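You operate a simulated robot arm through the tools that you are given. There is no shell and no other tool. Be economical: measure what you need, move in short steps, check, and stop when the job is done.

Carry out the task below with a simulated robot arm. There is one attempt and no reset: what you move stays moved.

## Task
Take the beaker from the top of the filling bench and leave it on top of the orange carton there.

Only the result counts: the job must be done as asked and must still hold three seconds after the hand-in. Knocking over, shifting, dropping, spilling or breaking anything else fails it.

## Robot
A 6-joint arm with a two-finger parallel gripper, fixed in place. Base frame: the origin is at the foot of the arm, x ahead of it, y to its left, z up; the work surface is at about z = 0.86. Units: m, rad, N and s.
With the tool pointing down near the work surface it reaches from about 0.24 to 0.64 m from the base axis. Its first joint turns from -1.152 to 1.152 rad. Payload 2.7 kg.
Tool frame: the origin (TCP) lies between the finger pads and is the grasp point; the fingertips stand 0.023 m ahead of it; z points along the fingers, y is the line along which they close. The gripper opens to 0.094 m. The fingers are 0.038 m wide and 0.01 m thick; the gripper's body (0.054 by 0.096 m) begins 0.039 m behind the TCP.
Orientation is told as [roll, pitch, yaw] about the base's x, y, z axes, in that order, counted from this pose: with the fingers straight down and closing along the base's y, the tool's x points along the base's -x, its y along +y and its z along -z.

## Interface
- The arm moves only by the tool arm_command. Its argument "targets" is a list of rows, each a list of 4 numbers: the shift along the tool's x, y, z in units of 30 mm (1.0 is 30 mm), then the turn about the tool's z in units of 4 degrees (1.0 is 4 degrees). In form: [[x, y, z, yaw], ...]. A call has 1 to 10 rows; each row shifts and turns the commanded pose from where the row before left it, along the tool's axes as they then stand. "gripper" is the finger opening in m, from 0 to 0.094, set as the call begins (left out, the last holds). A call with a number of a shift or a turn outside -1 to 1 is refused whole. Rows are played at 5 a second. More than 0.05 m and 0.15 rad between two rows, or a gripper value outside its range, and nothing of the call is played. A pose out of reach is approached as far as the arm can. The call stops where the force on the tool passes 40 N (or 10 N more than at its start, if that is more) or the arm is blocked; 0.2 s more then pass. Each finger travels about 0.045 m/s and halts on what it meets, pressing with about 31 N; the grip force reading is that of the motor and also rises with nothing between the fingers. The clock runs only during rows and for 0.2 s after the last one: add rows that do not move to give the fingers time. The reply holds the time, the measured pose of the TCP, the force on the tool along the base axes, the opening and the grip force, in the units named above and with some noise, and new pictures: "pictures" is both (left out), scene, wrist or none.
- Cameras (640 x 400 px; columns grow to the right, rows downward): "scene" is fixed at [0.0906, -0.4485, 1.3985]; the picture's right is [0.59, -0.81, 0.00], its down [-0.51, -0.37, -0.78] and it looks along [0.63, 0.46, -0.63] (base axes); focal length 240 px, centre (320, 200). "wrist" rides on the gripper at [-0.039, 0, -0.044] in the tool frame; the picture's right is [0.00, -1.00, 0.00], its down [0.97, 0.00, -0.24] and it looks along [0.24, 0.00, 0.97] (tool axes); focal length 218 px, centre (320, 200). There is no depth. A picture from a camera that has moved, and an enlarged one, comes with that camera's place and axes in the base frame and with its lens.
- zoom(camera, box): a new picture of the part [left, top, right, bottom] of that camera's present view, enlarged. No time passes.
- sign_off(): hands the job in; it is judged then, once.

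Go step by step. Nothing tells you positions but the pictures and the camera data: compare them with the known pose of the tool, close in by small moves and look again before you grip or let go. The budget is 90 turns and 170 pictures, counting those below and the enlarged ones. Unless the task says otherwise, let go and move clear before handing in, and close with one line.

The tools are called after "Request:" as name(argument=value, ...) on one line, values as JSON. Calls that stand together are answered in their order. arm_command: Moves the arm, as the interface text tells. Its arguments: {"type":"object","properties":{"targets":{"type":"array"},"gripper":{"type":"number"},"pictures":{"type":"string","enum":["both","scene","wrist","none"]}},"required":["targets"]} The other tools are called the same way: zoom (camera, box) takes an enlarged picture of a part of a camera's view; sign_off () hands the job in.

At the start:

```text
t: 0.0
position: [0.288, -0.2322, 1.2491]
tcp_rot: [0.001, 0.0, -0.001]
contact_force: [0.0, 0.4, -0.4]
opening: 0.0941
grasp_force: 0.0
```

scene: 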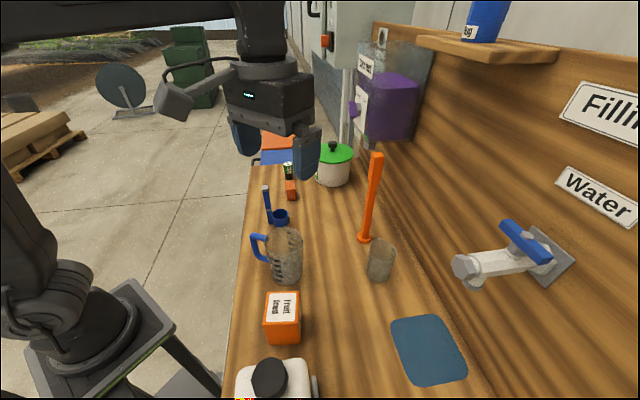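
wrist: 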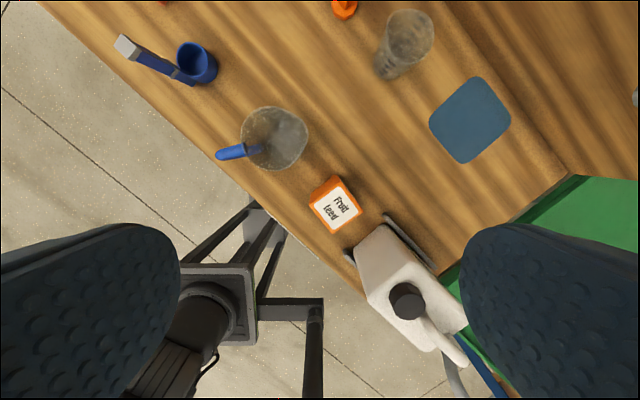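

I see a jug with a blue handle, a clear vessel by the orange stand and an orange carton. I'll zoom in to tell which vessel is the beaker.

Request:
zoom(camera="scene", box=[230, 210, 430, 335])

Request:
zoom(camera="wrist", box=[200, 0, 520, 250])

```text
3.20 times, centred on (330, 272) of scene
camera zoom: at [0.0906, -0.4485, 1.3985], right [0.59, -0.81, 0.0], down [-0.51, -0.37, -0.78], along [0.63, 0.46, -0.63], focal length 768 px, centre (288, -32)
```

zoom: 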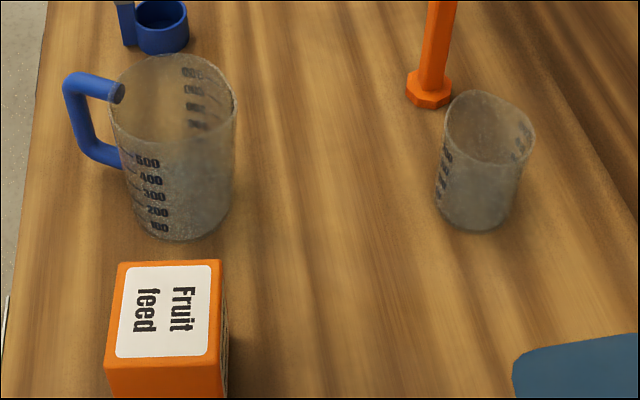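

```text
1.60 times, centred on (360, 125) of wrist
camera zoom: at [0.328, -0.2309, 1.2933], right [0.0, -1.0, 0.0], down [-0.97, 0.0, 0.24], along [-0.24, 0.0, -0.97], focal length 349 px, centre (256, 320)
```

zoom: 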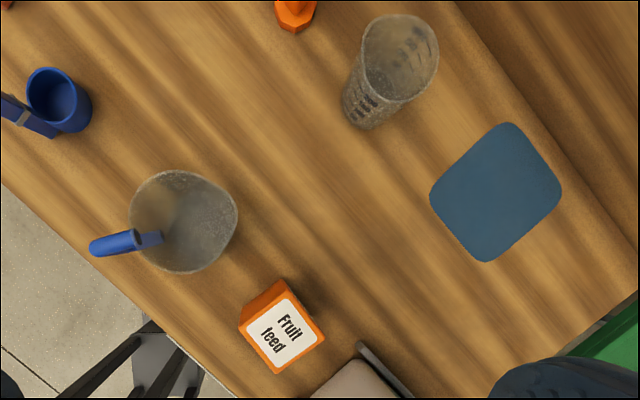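

The clear vessel without a handle is the beaker, with its foot near (0.468, -0.358), rim at about z 0.955 and a width of about 65 mm. The carton top is near (0.23, -0.256, 0.96). I'll go to a clear spot before the beaker and lower there, staying below the wall shelf.

Request:
arm_command(targets=[[-0.77, -0.65, 0, 0], [-0.77, -0.65, 0, 0], [-0.77, -0.65, 0, 0], [-0.77, -0.65, 0, 0], [0, 0, 1, 0], [0, 0, 1, 0], [0, 0, 1, 0], [0, 0, 1, 0], [0, 0, 1, 0]], gripper=0.094)

```text
t: 2.0
position: [0.381, -0.3105, 1.0965]
tcp_rot: [0.0, 0.001, -0.001]
contact_force: [0.1, 0.3, 0.8]
opening: 0.0942
grasp_force: 0.1
camera wrist: at [0.4199, -0.3092, 1.1415], right [0.0, -1.0, 0.0], down [-0.97, 0.0, 0.24], along [-0.24, 0.0, -0.97], focal length 218 px, centre (320, 200)
```

scene: 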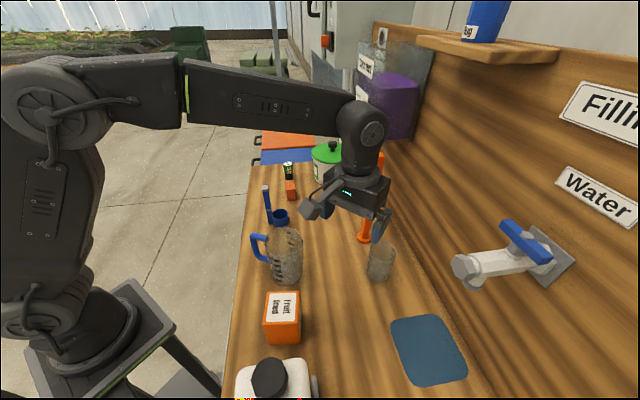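
wrist: 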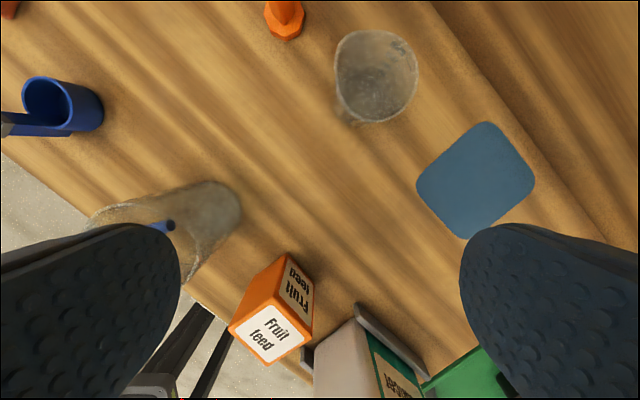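

The arm is clear, and the beaker rim measures at about (0.471, -0.353). I'll lower to about z 1.005 and slide over it, with the fingertips still above the rim.

Request:
arm_command(targets=[[0, 0, 1, 0], [0, 0, 1, 0], [0, 0, 1, 0], [-0.75, -0.36, 0, 0], [-0.75, -0.36, 0, 0], [-0.75, -0.36, 0, 0], [-0.75, -0.36, 0, 0], [0, 0, 0, 0]])

Request:
zoom(camera="scene", box=[290, 150, 450, 300])

```text
t: 3.8
position: [0.4692, -0.3546, 1.0081]
tcp_rot: [-0.002, 0.0, 0.002]
contact_force: [0.9, -0.1, 0.0]
opening: 0.0941
grasp_force: 0.1
camera wrist: at [0.5095, -0.3528, 1.0534], right [0.0, -1.0, 0.0], down [-0.97, 0.0, 0.24], along [-0.24, 0.0, -0.97], focal length 218 px, centre (320, 200)
```

scene: 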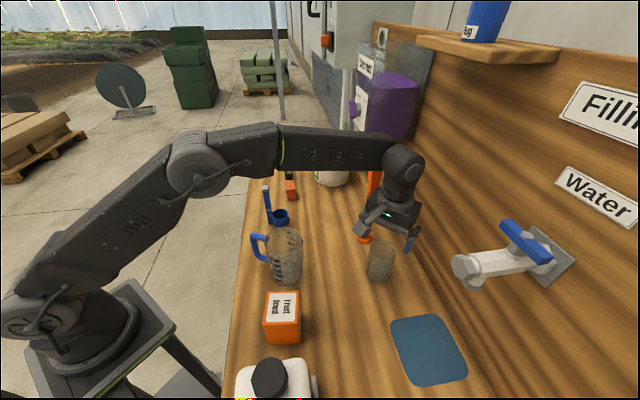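
wrist: 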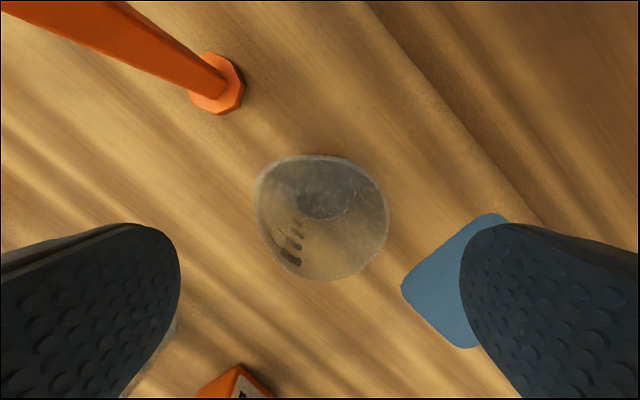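

```text
2.67 times, centred on (370, 225) of scene
camera zoom: at [0.0906, -0.4485, 1.3985], right [0.59, -0.81, 0.0], down [-0.51, -0.37, -0.78], along [0.63, 0.46, -0.63], focal length 640 px, centre (187, 133)
```

zoom: 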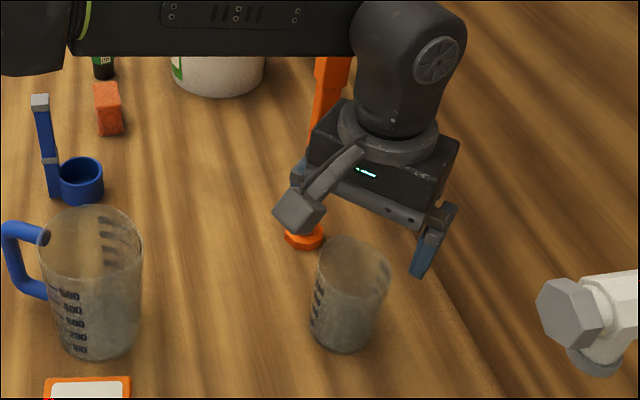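

The fingers straddle the beaker centrally, with the rim centre about 2 px off the axis. I'll lower to z ≈ 0.935, which keeps the palm clear of the rim.

Request:
arm_command(targets=[[-0.08, 0, 0.8, 0], [0, 0, 0.8, 0], [0, 0, 0.83, 0], [0, 0, 0, 0]])

Request:
zoom(camera="scene", box=[310, 190, 450, 300])

```text
t: 4.8
position: [0.4743, -0.3554, 0.9369]
tcp_rot: [0.0, -0.002, 0.0]
contact_force: [-0.3, -0.7, -0.3]
opening: 0.094
grasp_force: 0.0
camera wrist: at [0.5128, -0.3533, 0.9803], right [0.0, -1.0, 0.0], down [-0.97, 0.0, 0.24], along [-0.24, 0.0, -0.97], focal length 218 px, centre (320, 200)
```

scene: 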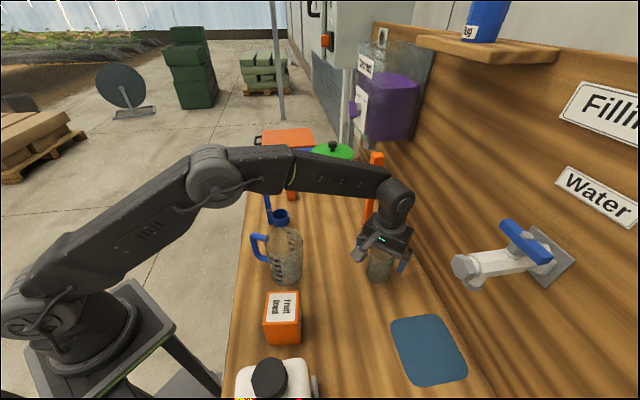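
wrist: 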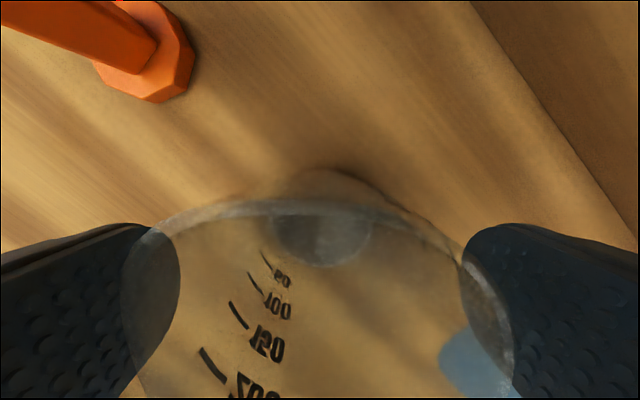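

```text
3.64 times, centred on (380, 245) of scene
camera zoom: at [0.0906, -0.4485, 1.3985], right [0.59, -0.81, 0.0], down [-0.51, -0.37, -0.78], along [0.63, 0.46, -0.63], focal length 872 px, centre (102, 36)
```

zoom: 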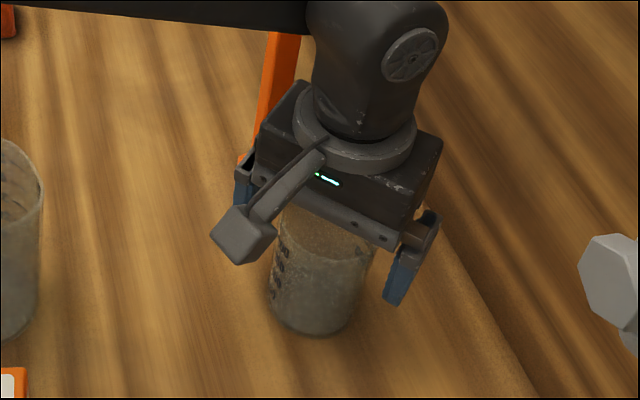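

The fingers are around the beaker and nothing has been touched. I'll close the grip and give it time.

Request:
arm_command(targets=[[0, 0, 0, 0], [0, 0, 0, 0], [0, 0, 0, 0], [0, 0, 0, 0], [0, 0, 0, 0]], gripper=0.05)

```text
t: 6.0
position: [0.4724, -0.3543, 0.9363]
tcp_rot: [-0.001, 0.001, -0.001]
contact_force: [-0.3, -0.7, -0.4]
opening: 0.0665
grasp_force: 31.4
camera wrist: at [0.5128, -0.3532, 0.9805], right [0.0, -1.0, 0.0], down [-0.97, 0.0, 0.24], along [-0.24, 0.0, -0.97], focal length 218 px, centre (320, 200)
```

scene: 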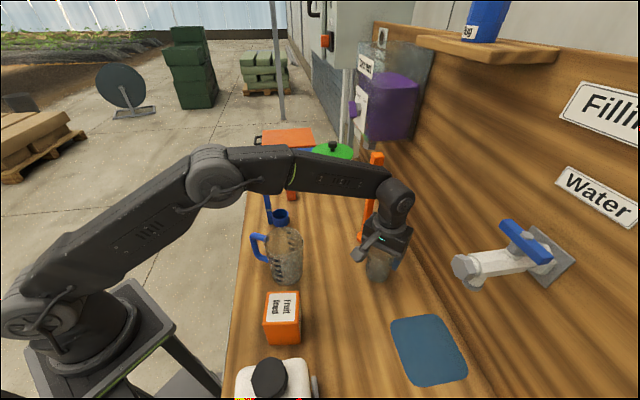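
wrist: 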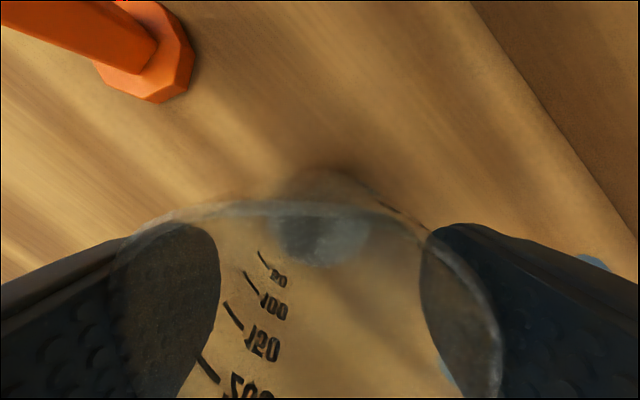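

The grip holds at 66.5 mm with 31 N. I'll lift a little and check that the beaker comes with it.

Request:
arm_command(targets=[[0, 0, -0.4, 0], [0, 0, -0.6, 0], [0, 0, -0.6, 0], [0, 0, 0, 0]])

Request:
zoom(camera="scene", box=[310, 190, 450, 300])

```text
t: 7.0
position: [0.4731, -0.3518, 0.9845]
tcp_rot: [0.003, 0.001, 0.0]
contact_force: [-1.1, -0.1, -0.8]
opening: 0.0665
grasp_force: 31.0
camera wrist: at [0.5126, -0.3515, 1.0289], right [0.0, -1.0, 0.0], down [-0.97, 0.0, 0.24], along [-0.24, 0.0, -0.97], focal length 218 px, centre (320, 200)
```

scene: 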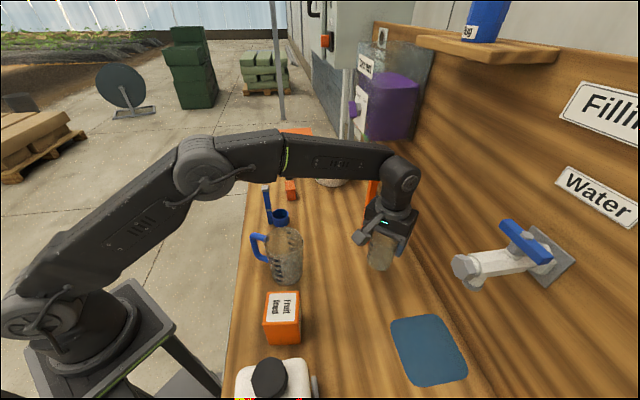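
wrist: 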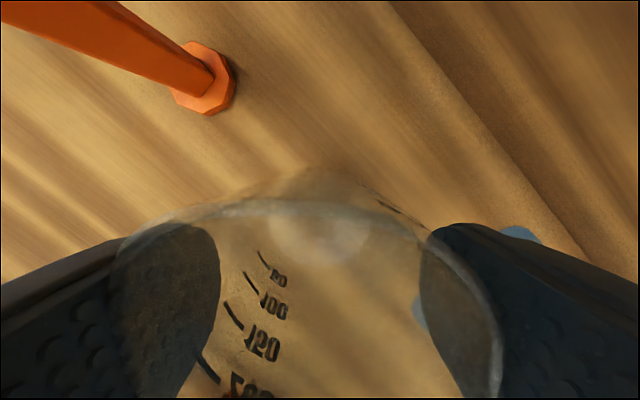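

```text
3.64 times, centred on (380, 245) of scene
camera zoom: at [0.0906, -0.4485, 1.3985], right [0.59, -0.81, 0.0], down [-0.51, -0.37, -0.78], along [0.63, 0.46, -0.63], focal length 872 px, centre (102, 36)
```

zoom: 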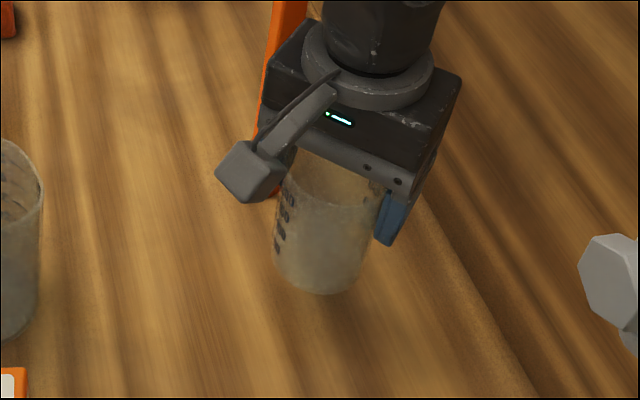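

The beaker is lifted cleanly and upright. I'll pull it back from the wall and then raise it to carry height.

Request:
arm_command(targets=[[0.5, 0.2, 0, 0], [0.8, 0.3, 0, 0], [0.8, 0.3, 0, 0], [0.8, 0.3, 0, 0], [0.5, 0.2, -0.4, 0], [0, 0, -0.7, 0], [0, 0, -0.8, 0], [0, 0, -0.8, 0], [0, 0, -0.8, 0], [0, 0, 0, 0]])

Request:
zoom(camera="scene", box=[220, 250, 420, 400])

```text
t: 9.2
position: [0.3704, -0.3149, 1.089]
tcp_rot: [0.0, -0.001, 0.0]
contact_force: [0.3, 0.2, -0.7]
opening: 0.0665
grasp_force: 30.6
camera wrist: at [0.411, -0.3137, 1.1339], right [0.0, -1.0, 0.0], down [-0.97, 0.0, 0.24], along [-0.24, 0.0, -0.97], focal length 218 px, centre (320, 200)
```

scene: 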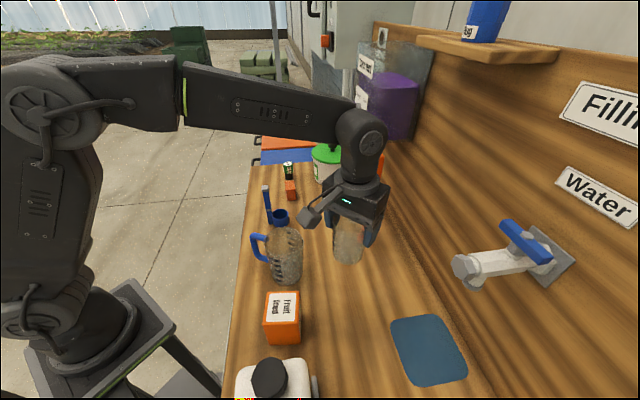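
wrist: 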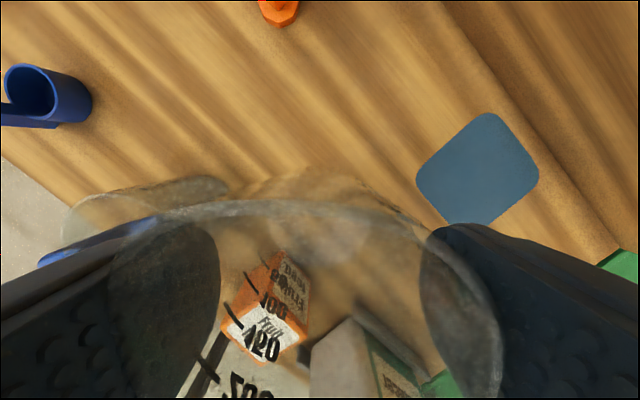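

```text
2.67 times, centred on (320, 325) of scene
camera zoom: at [0.0906, -0.4485, 1.3985], right [0.59, -0.81, 0.0], down [-0.51, -0.37, -0.78], along [0.63, 0.46, -0.63], focal length 640 px, centre (320, -133)
```

zoom: 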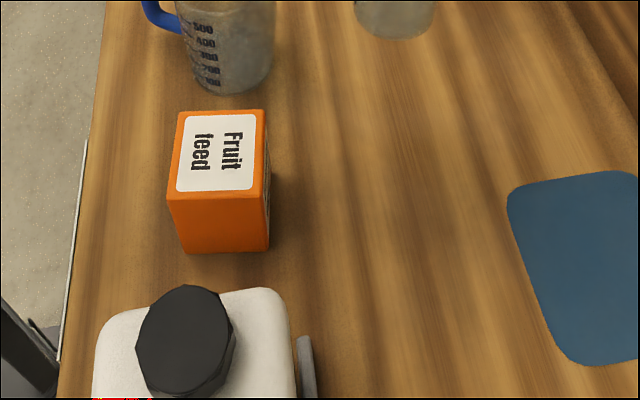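

The carton top's corners give a centre at about (0.233, -0.257) and z about 0.955, which agrees in both cameras. I'll carry the beaker over it at this height.

Request:
arm_command(targets=[[0.5, 0.2, 0, 0], [0.8, 0.34, 0, 0], [0.8, 0.34, 0, 0], [0.8, 0.34, 0, 0], [0.8, 0.34, 0, 0], [0.5, 0.24, 0, 0], [0.31, 0.13, 0, 0], [0, 0, 0, 0]])

Request:
zoom(camera="scene", box=[200, 220, 360, 370])

```text
t: 11.0
position: [0.2368, -0.2577, 1.0891]
tcp_rot: [0.0, 0.0, 0.0]
contact_force: [0.5, -0.1, -0.2]
opening: 0.0664
grasp_force: 30.7
camera wrist: at [0.2763, -0.2559, 1.1332], right [0.0, -1.0, 0.0], down [-0.97, 0.0, 0.24], along [-0.24, 0.0, -0.97], focal length 218 px, centre (320, 200)
```

scene: 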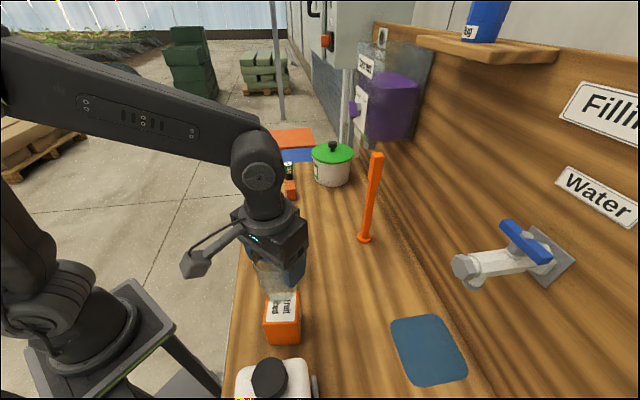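
wrist: 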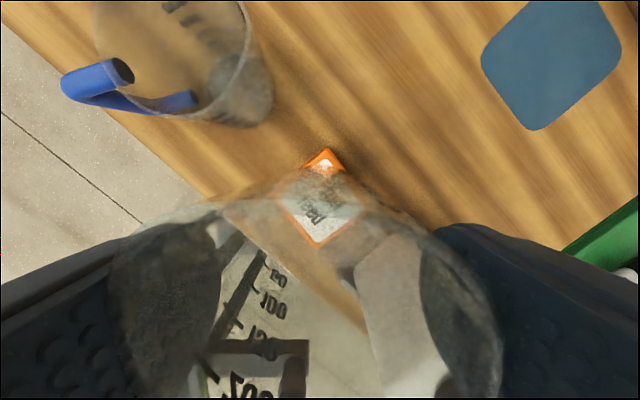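

```text
2.67 times, centred on (280, 295) of scene
camera zoom: at [0.0906, -0.4485, 1.3985], right [0.59, -0.81, 0.0], down [-0.51, -0.37, -0.78], along [0.63, 0.46, -0.63], focal length 640 px, centre (427, -53)
```

zoom: 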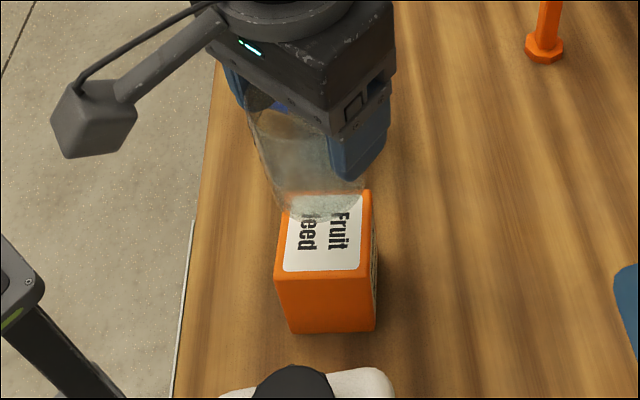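

The carton top as seen by the wrist camera is centred at (0.232, -0.256), so the beaker is over it within a couple of mm. I'll lower it to just above contact.

Request:
arm_command(targets=[[0.06, 0, 0.5, 0], [0, 0, 0.6, 0], [0, 0, 0.4, 0], [0, 0, 0, 0]])

Request:
zoom(camera="scene", box=[230, 240, 330, 350])

```text
t: 12.0
position: [0.2353, -0.2562, 1.043]
tcp_rot: [0.0, -0.003, -0.001]
contact_force: [0.0, 0.8, -0.6]
opening: 0.0667
grasp_force: 30.6
camera wrist: at [0.2745, -0.2552, 1.0878], right [0.0, -1.0, 0.0], down [-0.97, 0.0, 0.24], along [-0.24, 0.0, -0.97], focal length 218 px, centre (320, 200)
```

scene: 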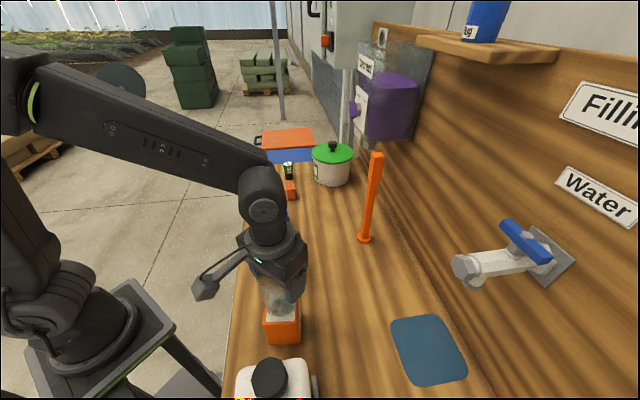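
wrist: 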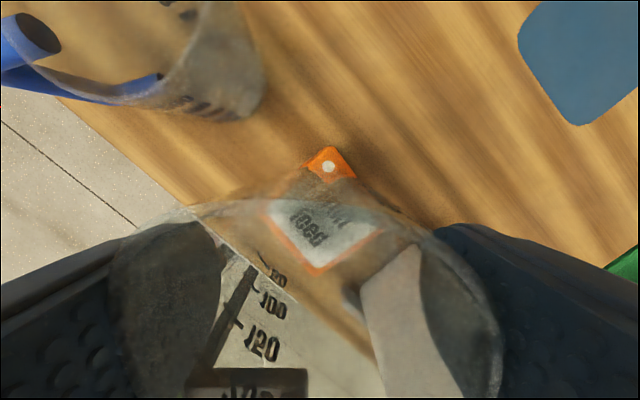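

```text
3.64 times, centred on (280, 295) of scene
camera zoom: at [0.0906, -0.4485, 1.3985], right [0.59, -0.81, 0.0], down [-0.51, -0.37, -0.78], along [0.63, 0.46, -0.63], focal length 872 px, centre (466, -146)
```

zoom: 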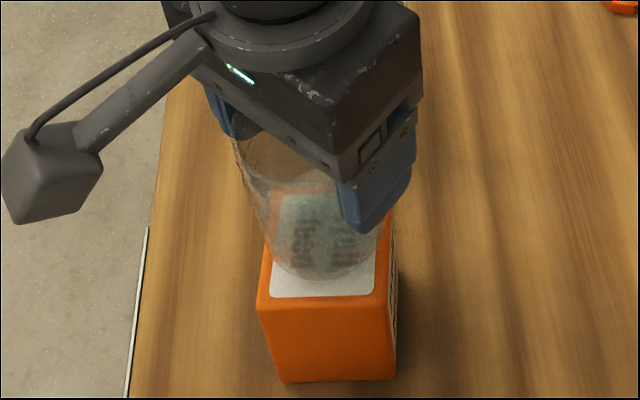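

The beaker's foot is centred over the carton, with about 10 mm to go. I'll lower in small steps and watch the force.

Request:
arm_command(targets=[[0, 0, 0.13, 0], [0, 0, 0.12, 0], [0, 0, 0, 0]], pictures="none")

Request:
zoom(camera="scene", box=[230, 240, 330, 350])

```text
t: 12.8
position: [0.2326, -0.2568, 1.0358]
tcp_rot: [0.0, -0.001, -0.001]
contact_force: [-0.5, 0.0, 0.0]
opening: 0.0665
grasp_force: 31.9
```

```text
3.64 times, centred on (280, 295) of scene
camera zoom: at [0.0906, -0.4485, 1.3985], right [0.59, -0.81, 0.0], down [-0.51, -0.37, -0.78], along [0.63, 0.46, -0.63], focal length 872 px, centre (466, -146)
```

zoom: 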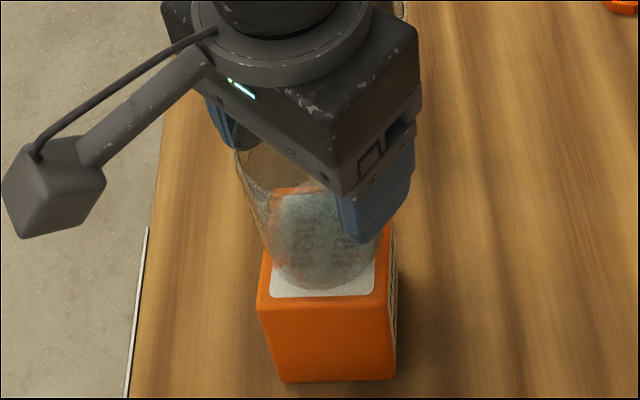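

Request:
arm_command(targets=[[0, 0, 0.05, 0], [0, 0, 0, 0]], pictures="none")

```text
t: 13.4
position: [0.2337, -0.2557, 1.0337]
tcp_rot: [0.0, 0.001, 0.0]
contact_force: [0.0, -0.6, 0.1]
opening: 0.0665
grasp_force: 31.0
```

No contact yet, so I'll continue in steps of about 1.5 mm.

Request:
arm_command(targets=[[0, 0, 0.05, 0], [0, 0, 0, 0]], pictures="none")

```text
t: 14.0
position: [0.2341, -0.2566, 1.0329]
tcp_rot: [-0.001, 0.001, 0.001]
contact_force: [-0.7, -0.7, -0.6]
opening: 0.0666
grasp_force: 30.3
```

There is still no load, so I'll take another small step down.

Request:
arm_command(targets=[[0, 0, 0.06, 0], [0, 0, 0, 0]], pictures="none")

Request:
zoom(camera="scene", box=[230, 240, 330, 350])

```text
t: 14.6
position: [0.2349, -0.2549, 1.0321]
tcp_rot: [0.001, -0.001, 0.0]
contact_force: [-0.1, 0.4, 0.0]
opening: 0.0666
grasp_force: 30.9
```

```text
3.64 times, centred on (280, 295) of scene
camera zoom: at [0.0906, -0.4485, 1.3985], right [0.59, -0.81, 0.0], down [-0.51, -0.37, -0.78], along [0.63, 0.46, -0.63], focal length 872 px, centre (466, -146)
```

zoom: 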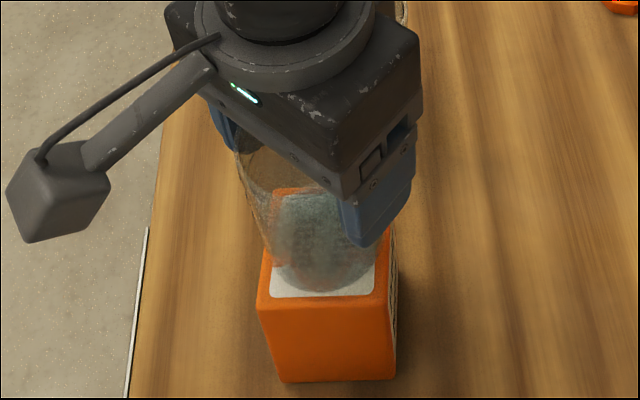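

The foot is nearly on the top but the force is still zero. I'll continue down gently.

Request:
arm_command(targets=[[0, 0, 0.05, 0], [0, 0, 0, 0]], pictures="none")

```text
t: 15.2
position: [0.2346, -0.2556, 1.0308]
tcp_rot: [-0.002, -0.003, -0.002]
contact_force: [-2.0, 1.2, 13.2]
opening: 0.0664
grasp_force: 31.2
```

Contact shows as a 13 N upward push. I'll ease off slightly so the beaker just rests there.

Request:
arm_command(targets=[[0, 0, -0.025, 0], [0, 0, 0, 0]])

Request:
zoom(camera="scene", box=[230, 240, 330, 350])

```text
t: 15.8
position: [0.2349, -0.2564, 1.0304]
tcp_rot: [0.0, -0.001, 0.0]
contact_force: [2.7, 2.1, 9.9]
opening: 0.0666
grasp_force: 30.8
camera wrist: at [0.2743, -0.2553, 1.0751], right [0.0, -1.0, 0.0], down [-0.97, 0.0, 0.24], along [-0.24, 0.0, -0.97], focal length 218 px, centre (320, 200)
```

scene: 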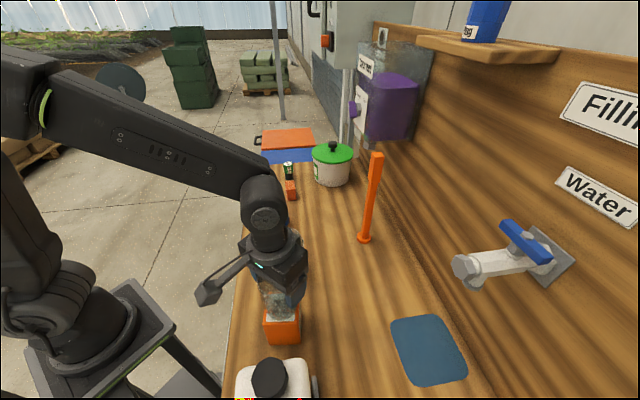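
wrist: 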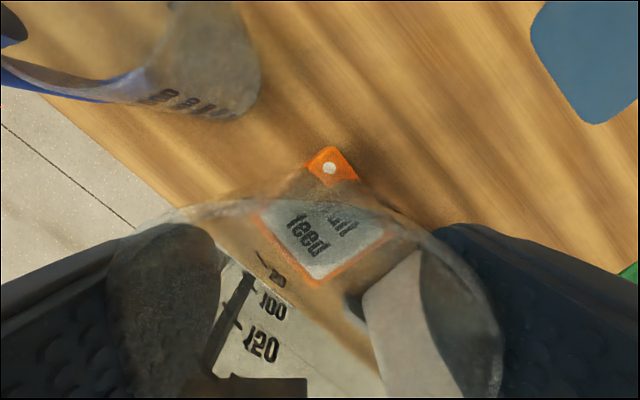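

```text
3.64 times, centred on (280, 295) of scene
camera zoom: at [0.0906, -0.4484, 1.3986], right [0.59, -0.81, 0.0], down [-0.51, -0.37, -0.78], along [0.63, 0.46, -0.63], focal length 872 px, centre (466, -146)
```

zoom: 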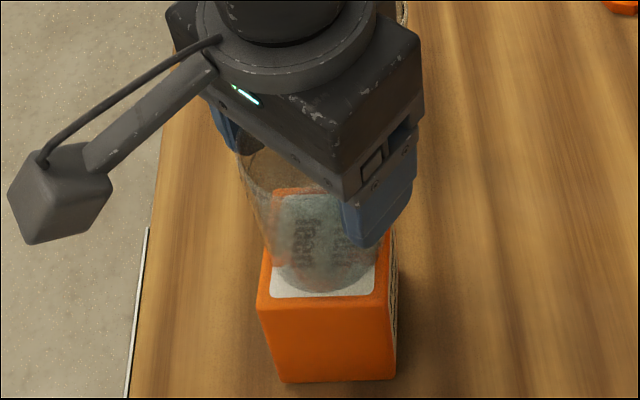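

It is sitting on the carton and is well centred. I'll ease off a hair more and open the fingers moderately.

Request:
arm_command(targets=[[0, 0, -0.03, 0], [0, 0, 0, 0]], pictures="none")

```text
t: 16.4
position: [0.2347, -0.2558, 1.0306]
tcp_rot: [-0.001, 0.001, 0.0]
contact_force: [-0.3, 0.4, -0.4]
opening: 0.0667
grasp_force: 31.2
```

The load is now zero, so the beaker is just touching. I'll release it.

Request:
arm_command(targets=[[0, 0, 0, 0], [0, 0, 0, 0], [0, 0, 0, 0], [0, 0, 0, 0]], gripper=0.092)

Request:
zoom(camera="scene", box=[230, 240, 330, 350])

```text
t: 17.4
position: [0.2349, -0.2572, 1.0317]
tcp_rot: [-0.001, 0.0, -0.001]
contact_force: [0.4, 0.5, 0.5]
opening: 0.092
grasp_force: 0.2
camera wrist: at [0.2742, -0.2553, 1.0758], right [0.0, -1.0, 0.0], down [-0.97, 0.0, 0.24], along [-0.24, 0.0, -0.97], focal length 218 px, centre (320, 200)
```

scene: 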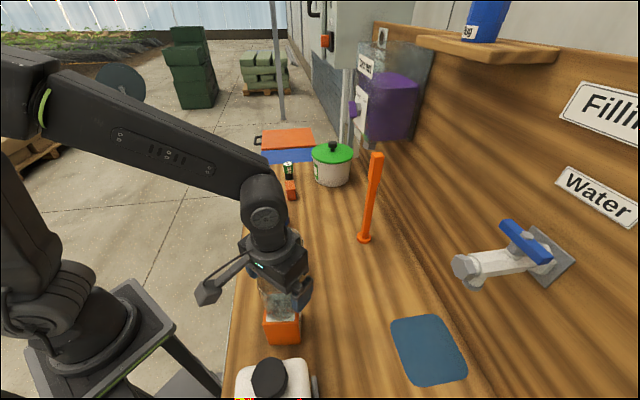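
wrist: 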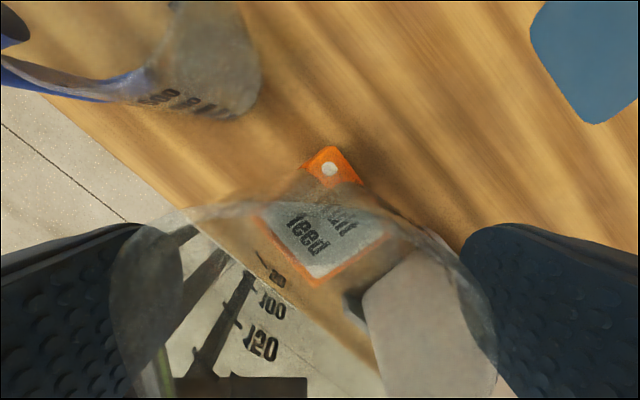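

```text
3.64 times, centred on (280, 295) of scene
camera zoom: at [0.0906, -0.4485, 1.3985], right [0.59, -0.81, 0.0], down [-0.51, -0.37, -0.78], along [0.63, 0.46, -0.63], focal length 872 px, centre (466, -146)
```

zoom: 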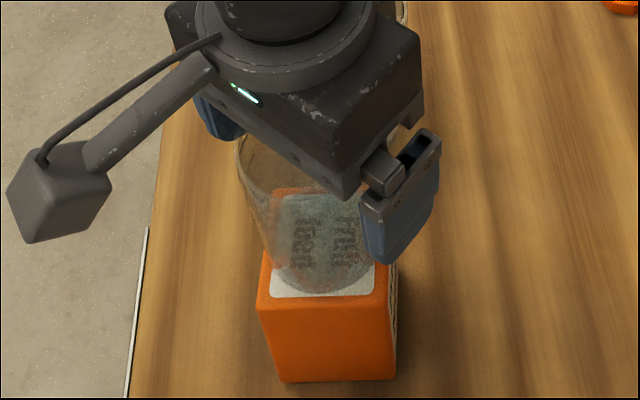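

The beaker stands free between the open fingers. I'll raise the arm straight up until it is clear.

Request:
arm_command(targets=[[0, 0, -0.4, 0], [0, 0, -0.7, 0], [0, 0, -1, 0], [0, 0, -1, 0], [0, 0, -1, 0], [0, 0, -1, 0], [0, 0, -1, 0], [0, 0, 0, 0]])

Request:
zoom(camera="scene", box=[230, 220, 350, 350])

```text
t: 19.2
position: [0.2341, -0.2564, 1.2157]
tcp_rot: [0.001, 0.0, 0.002]
contact_force: [-0.1, 1.3, 0.3]
opening: 0.092
grasp_force: 0.1
camera wrist: at [0.274, -0.2549, 1.2587], right [0.0, -1.0, 0.0], down [-0.97, 0.0, 0.24], along [-0.24, 0.0, -0.97], focal length 218 px, centre (320, 200)
```

scene: 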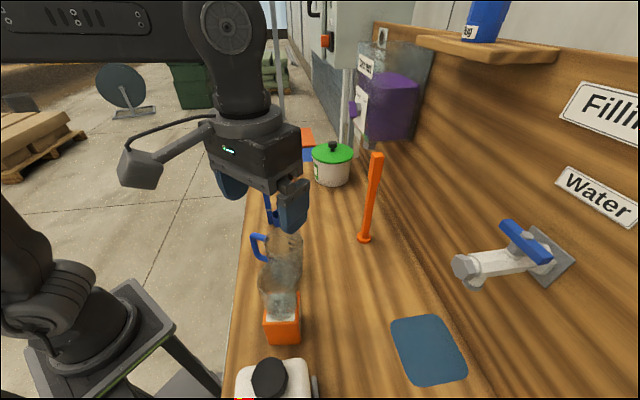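
wrist: 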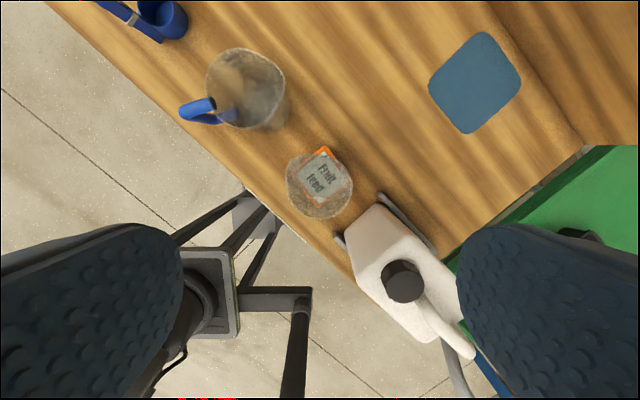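

```text
3.08 times, centred on (290, 285) of scene
camera zoom: at [0.0906, -0.4485, 1.3985], right [0.59, -0.81, 0.0], down [-0.51, -0.37, -0.78], along [0.63, 0.46, -0.63], focal length 738 px, centre (412, -62)
```

zoom: 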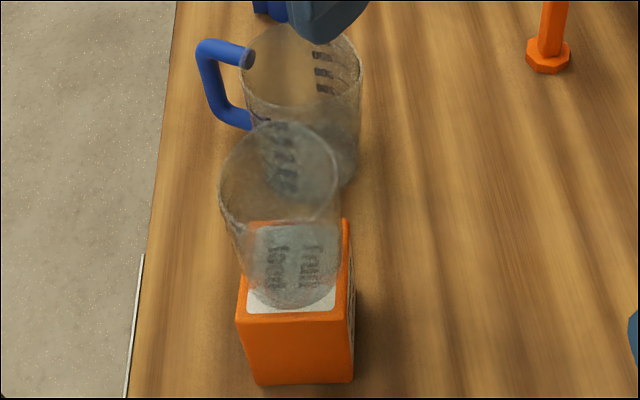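

The beaker stands upright on the orange carton, nothing else has moved and the arm is clear. I'm handing in.

Request:
sign_off()

```text
The job is handed in.
```

The beaker is standing upright on top of the orange carton, let go and with the arm raised clear; nothing else was seen to move.
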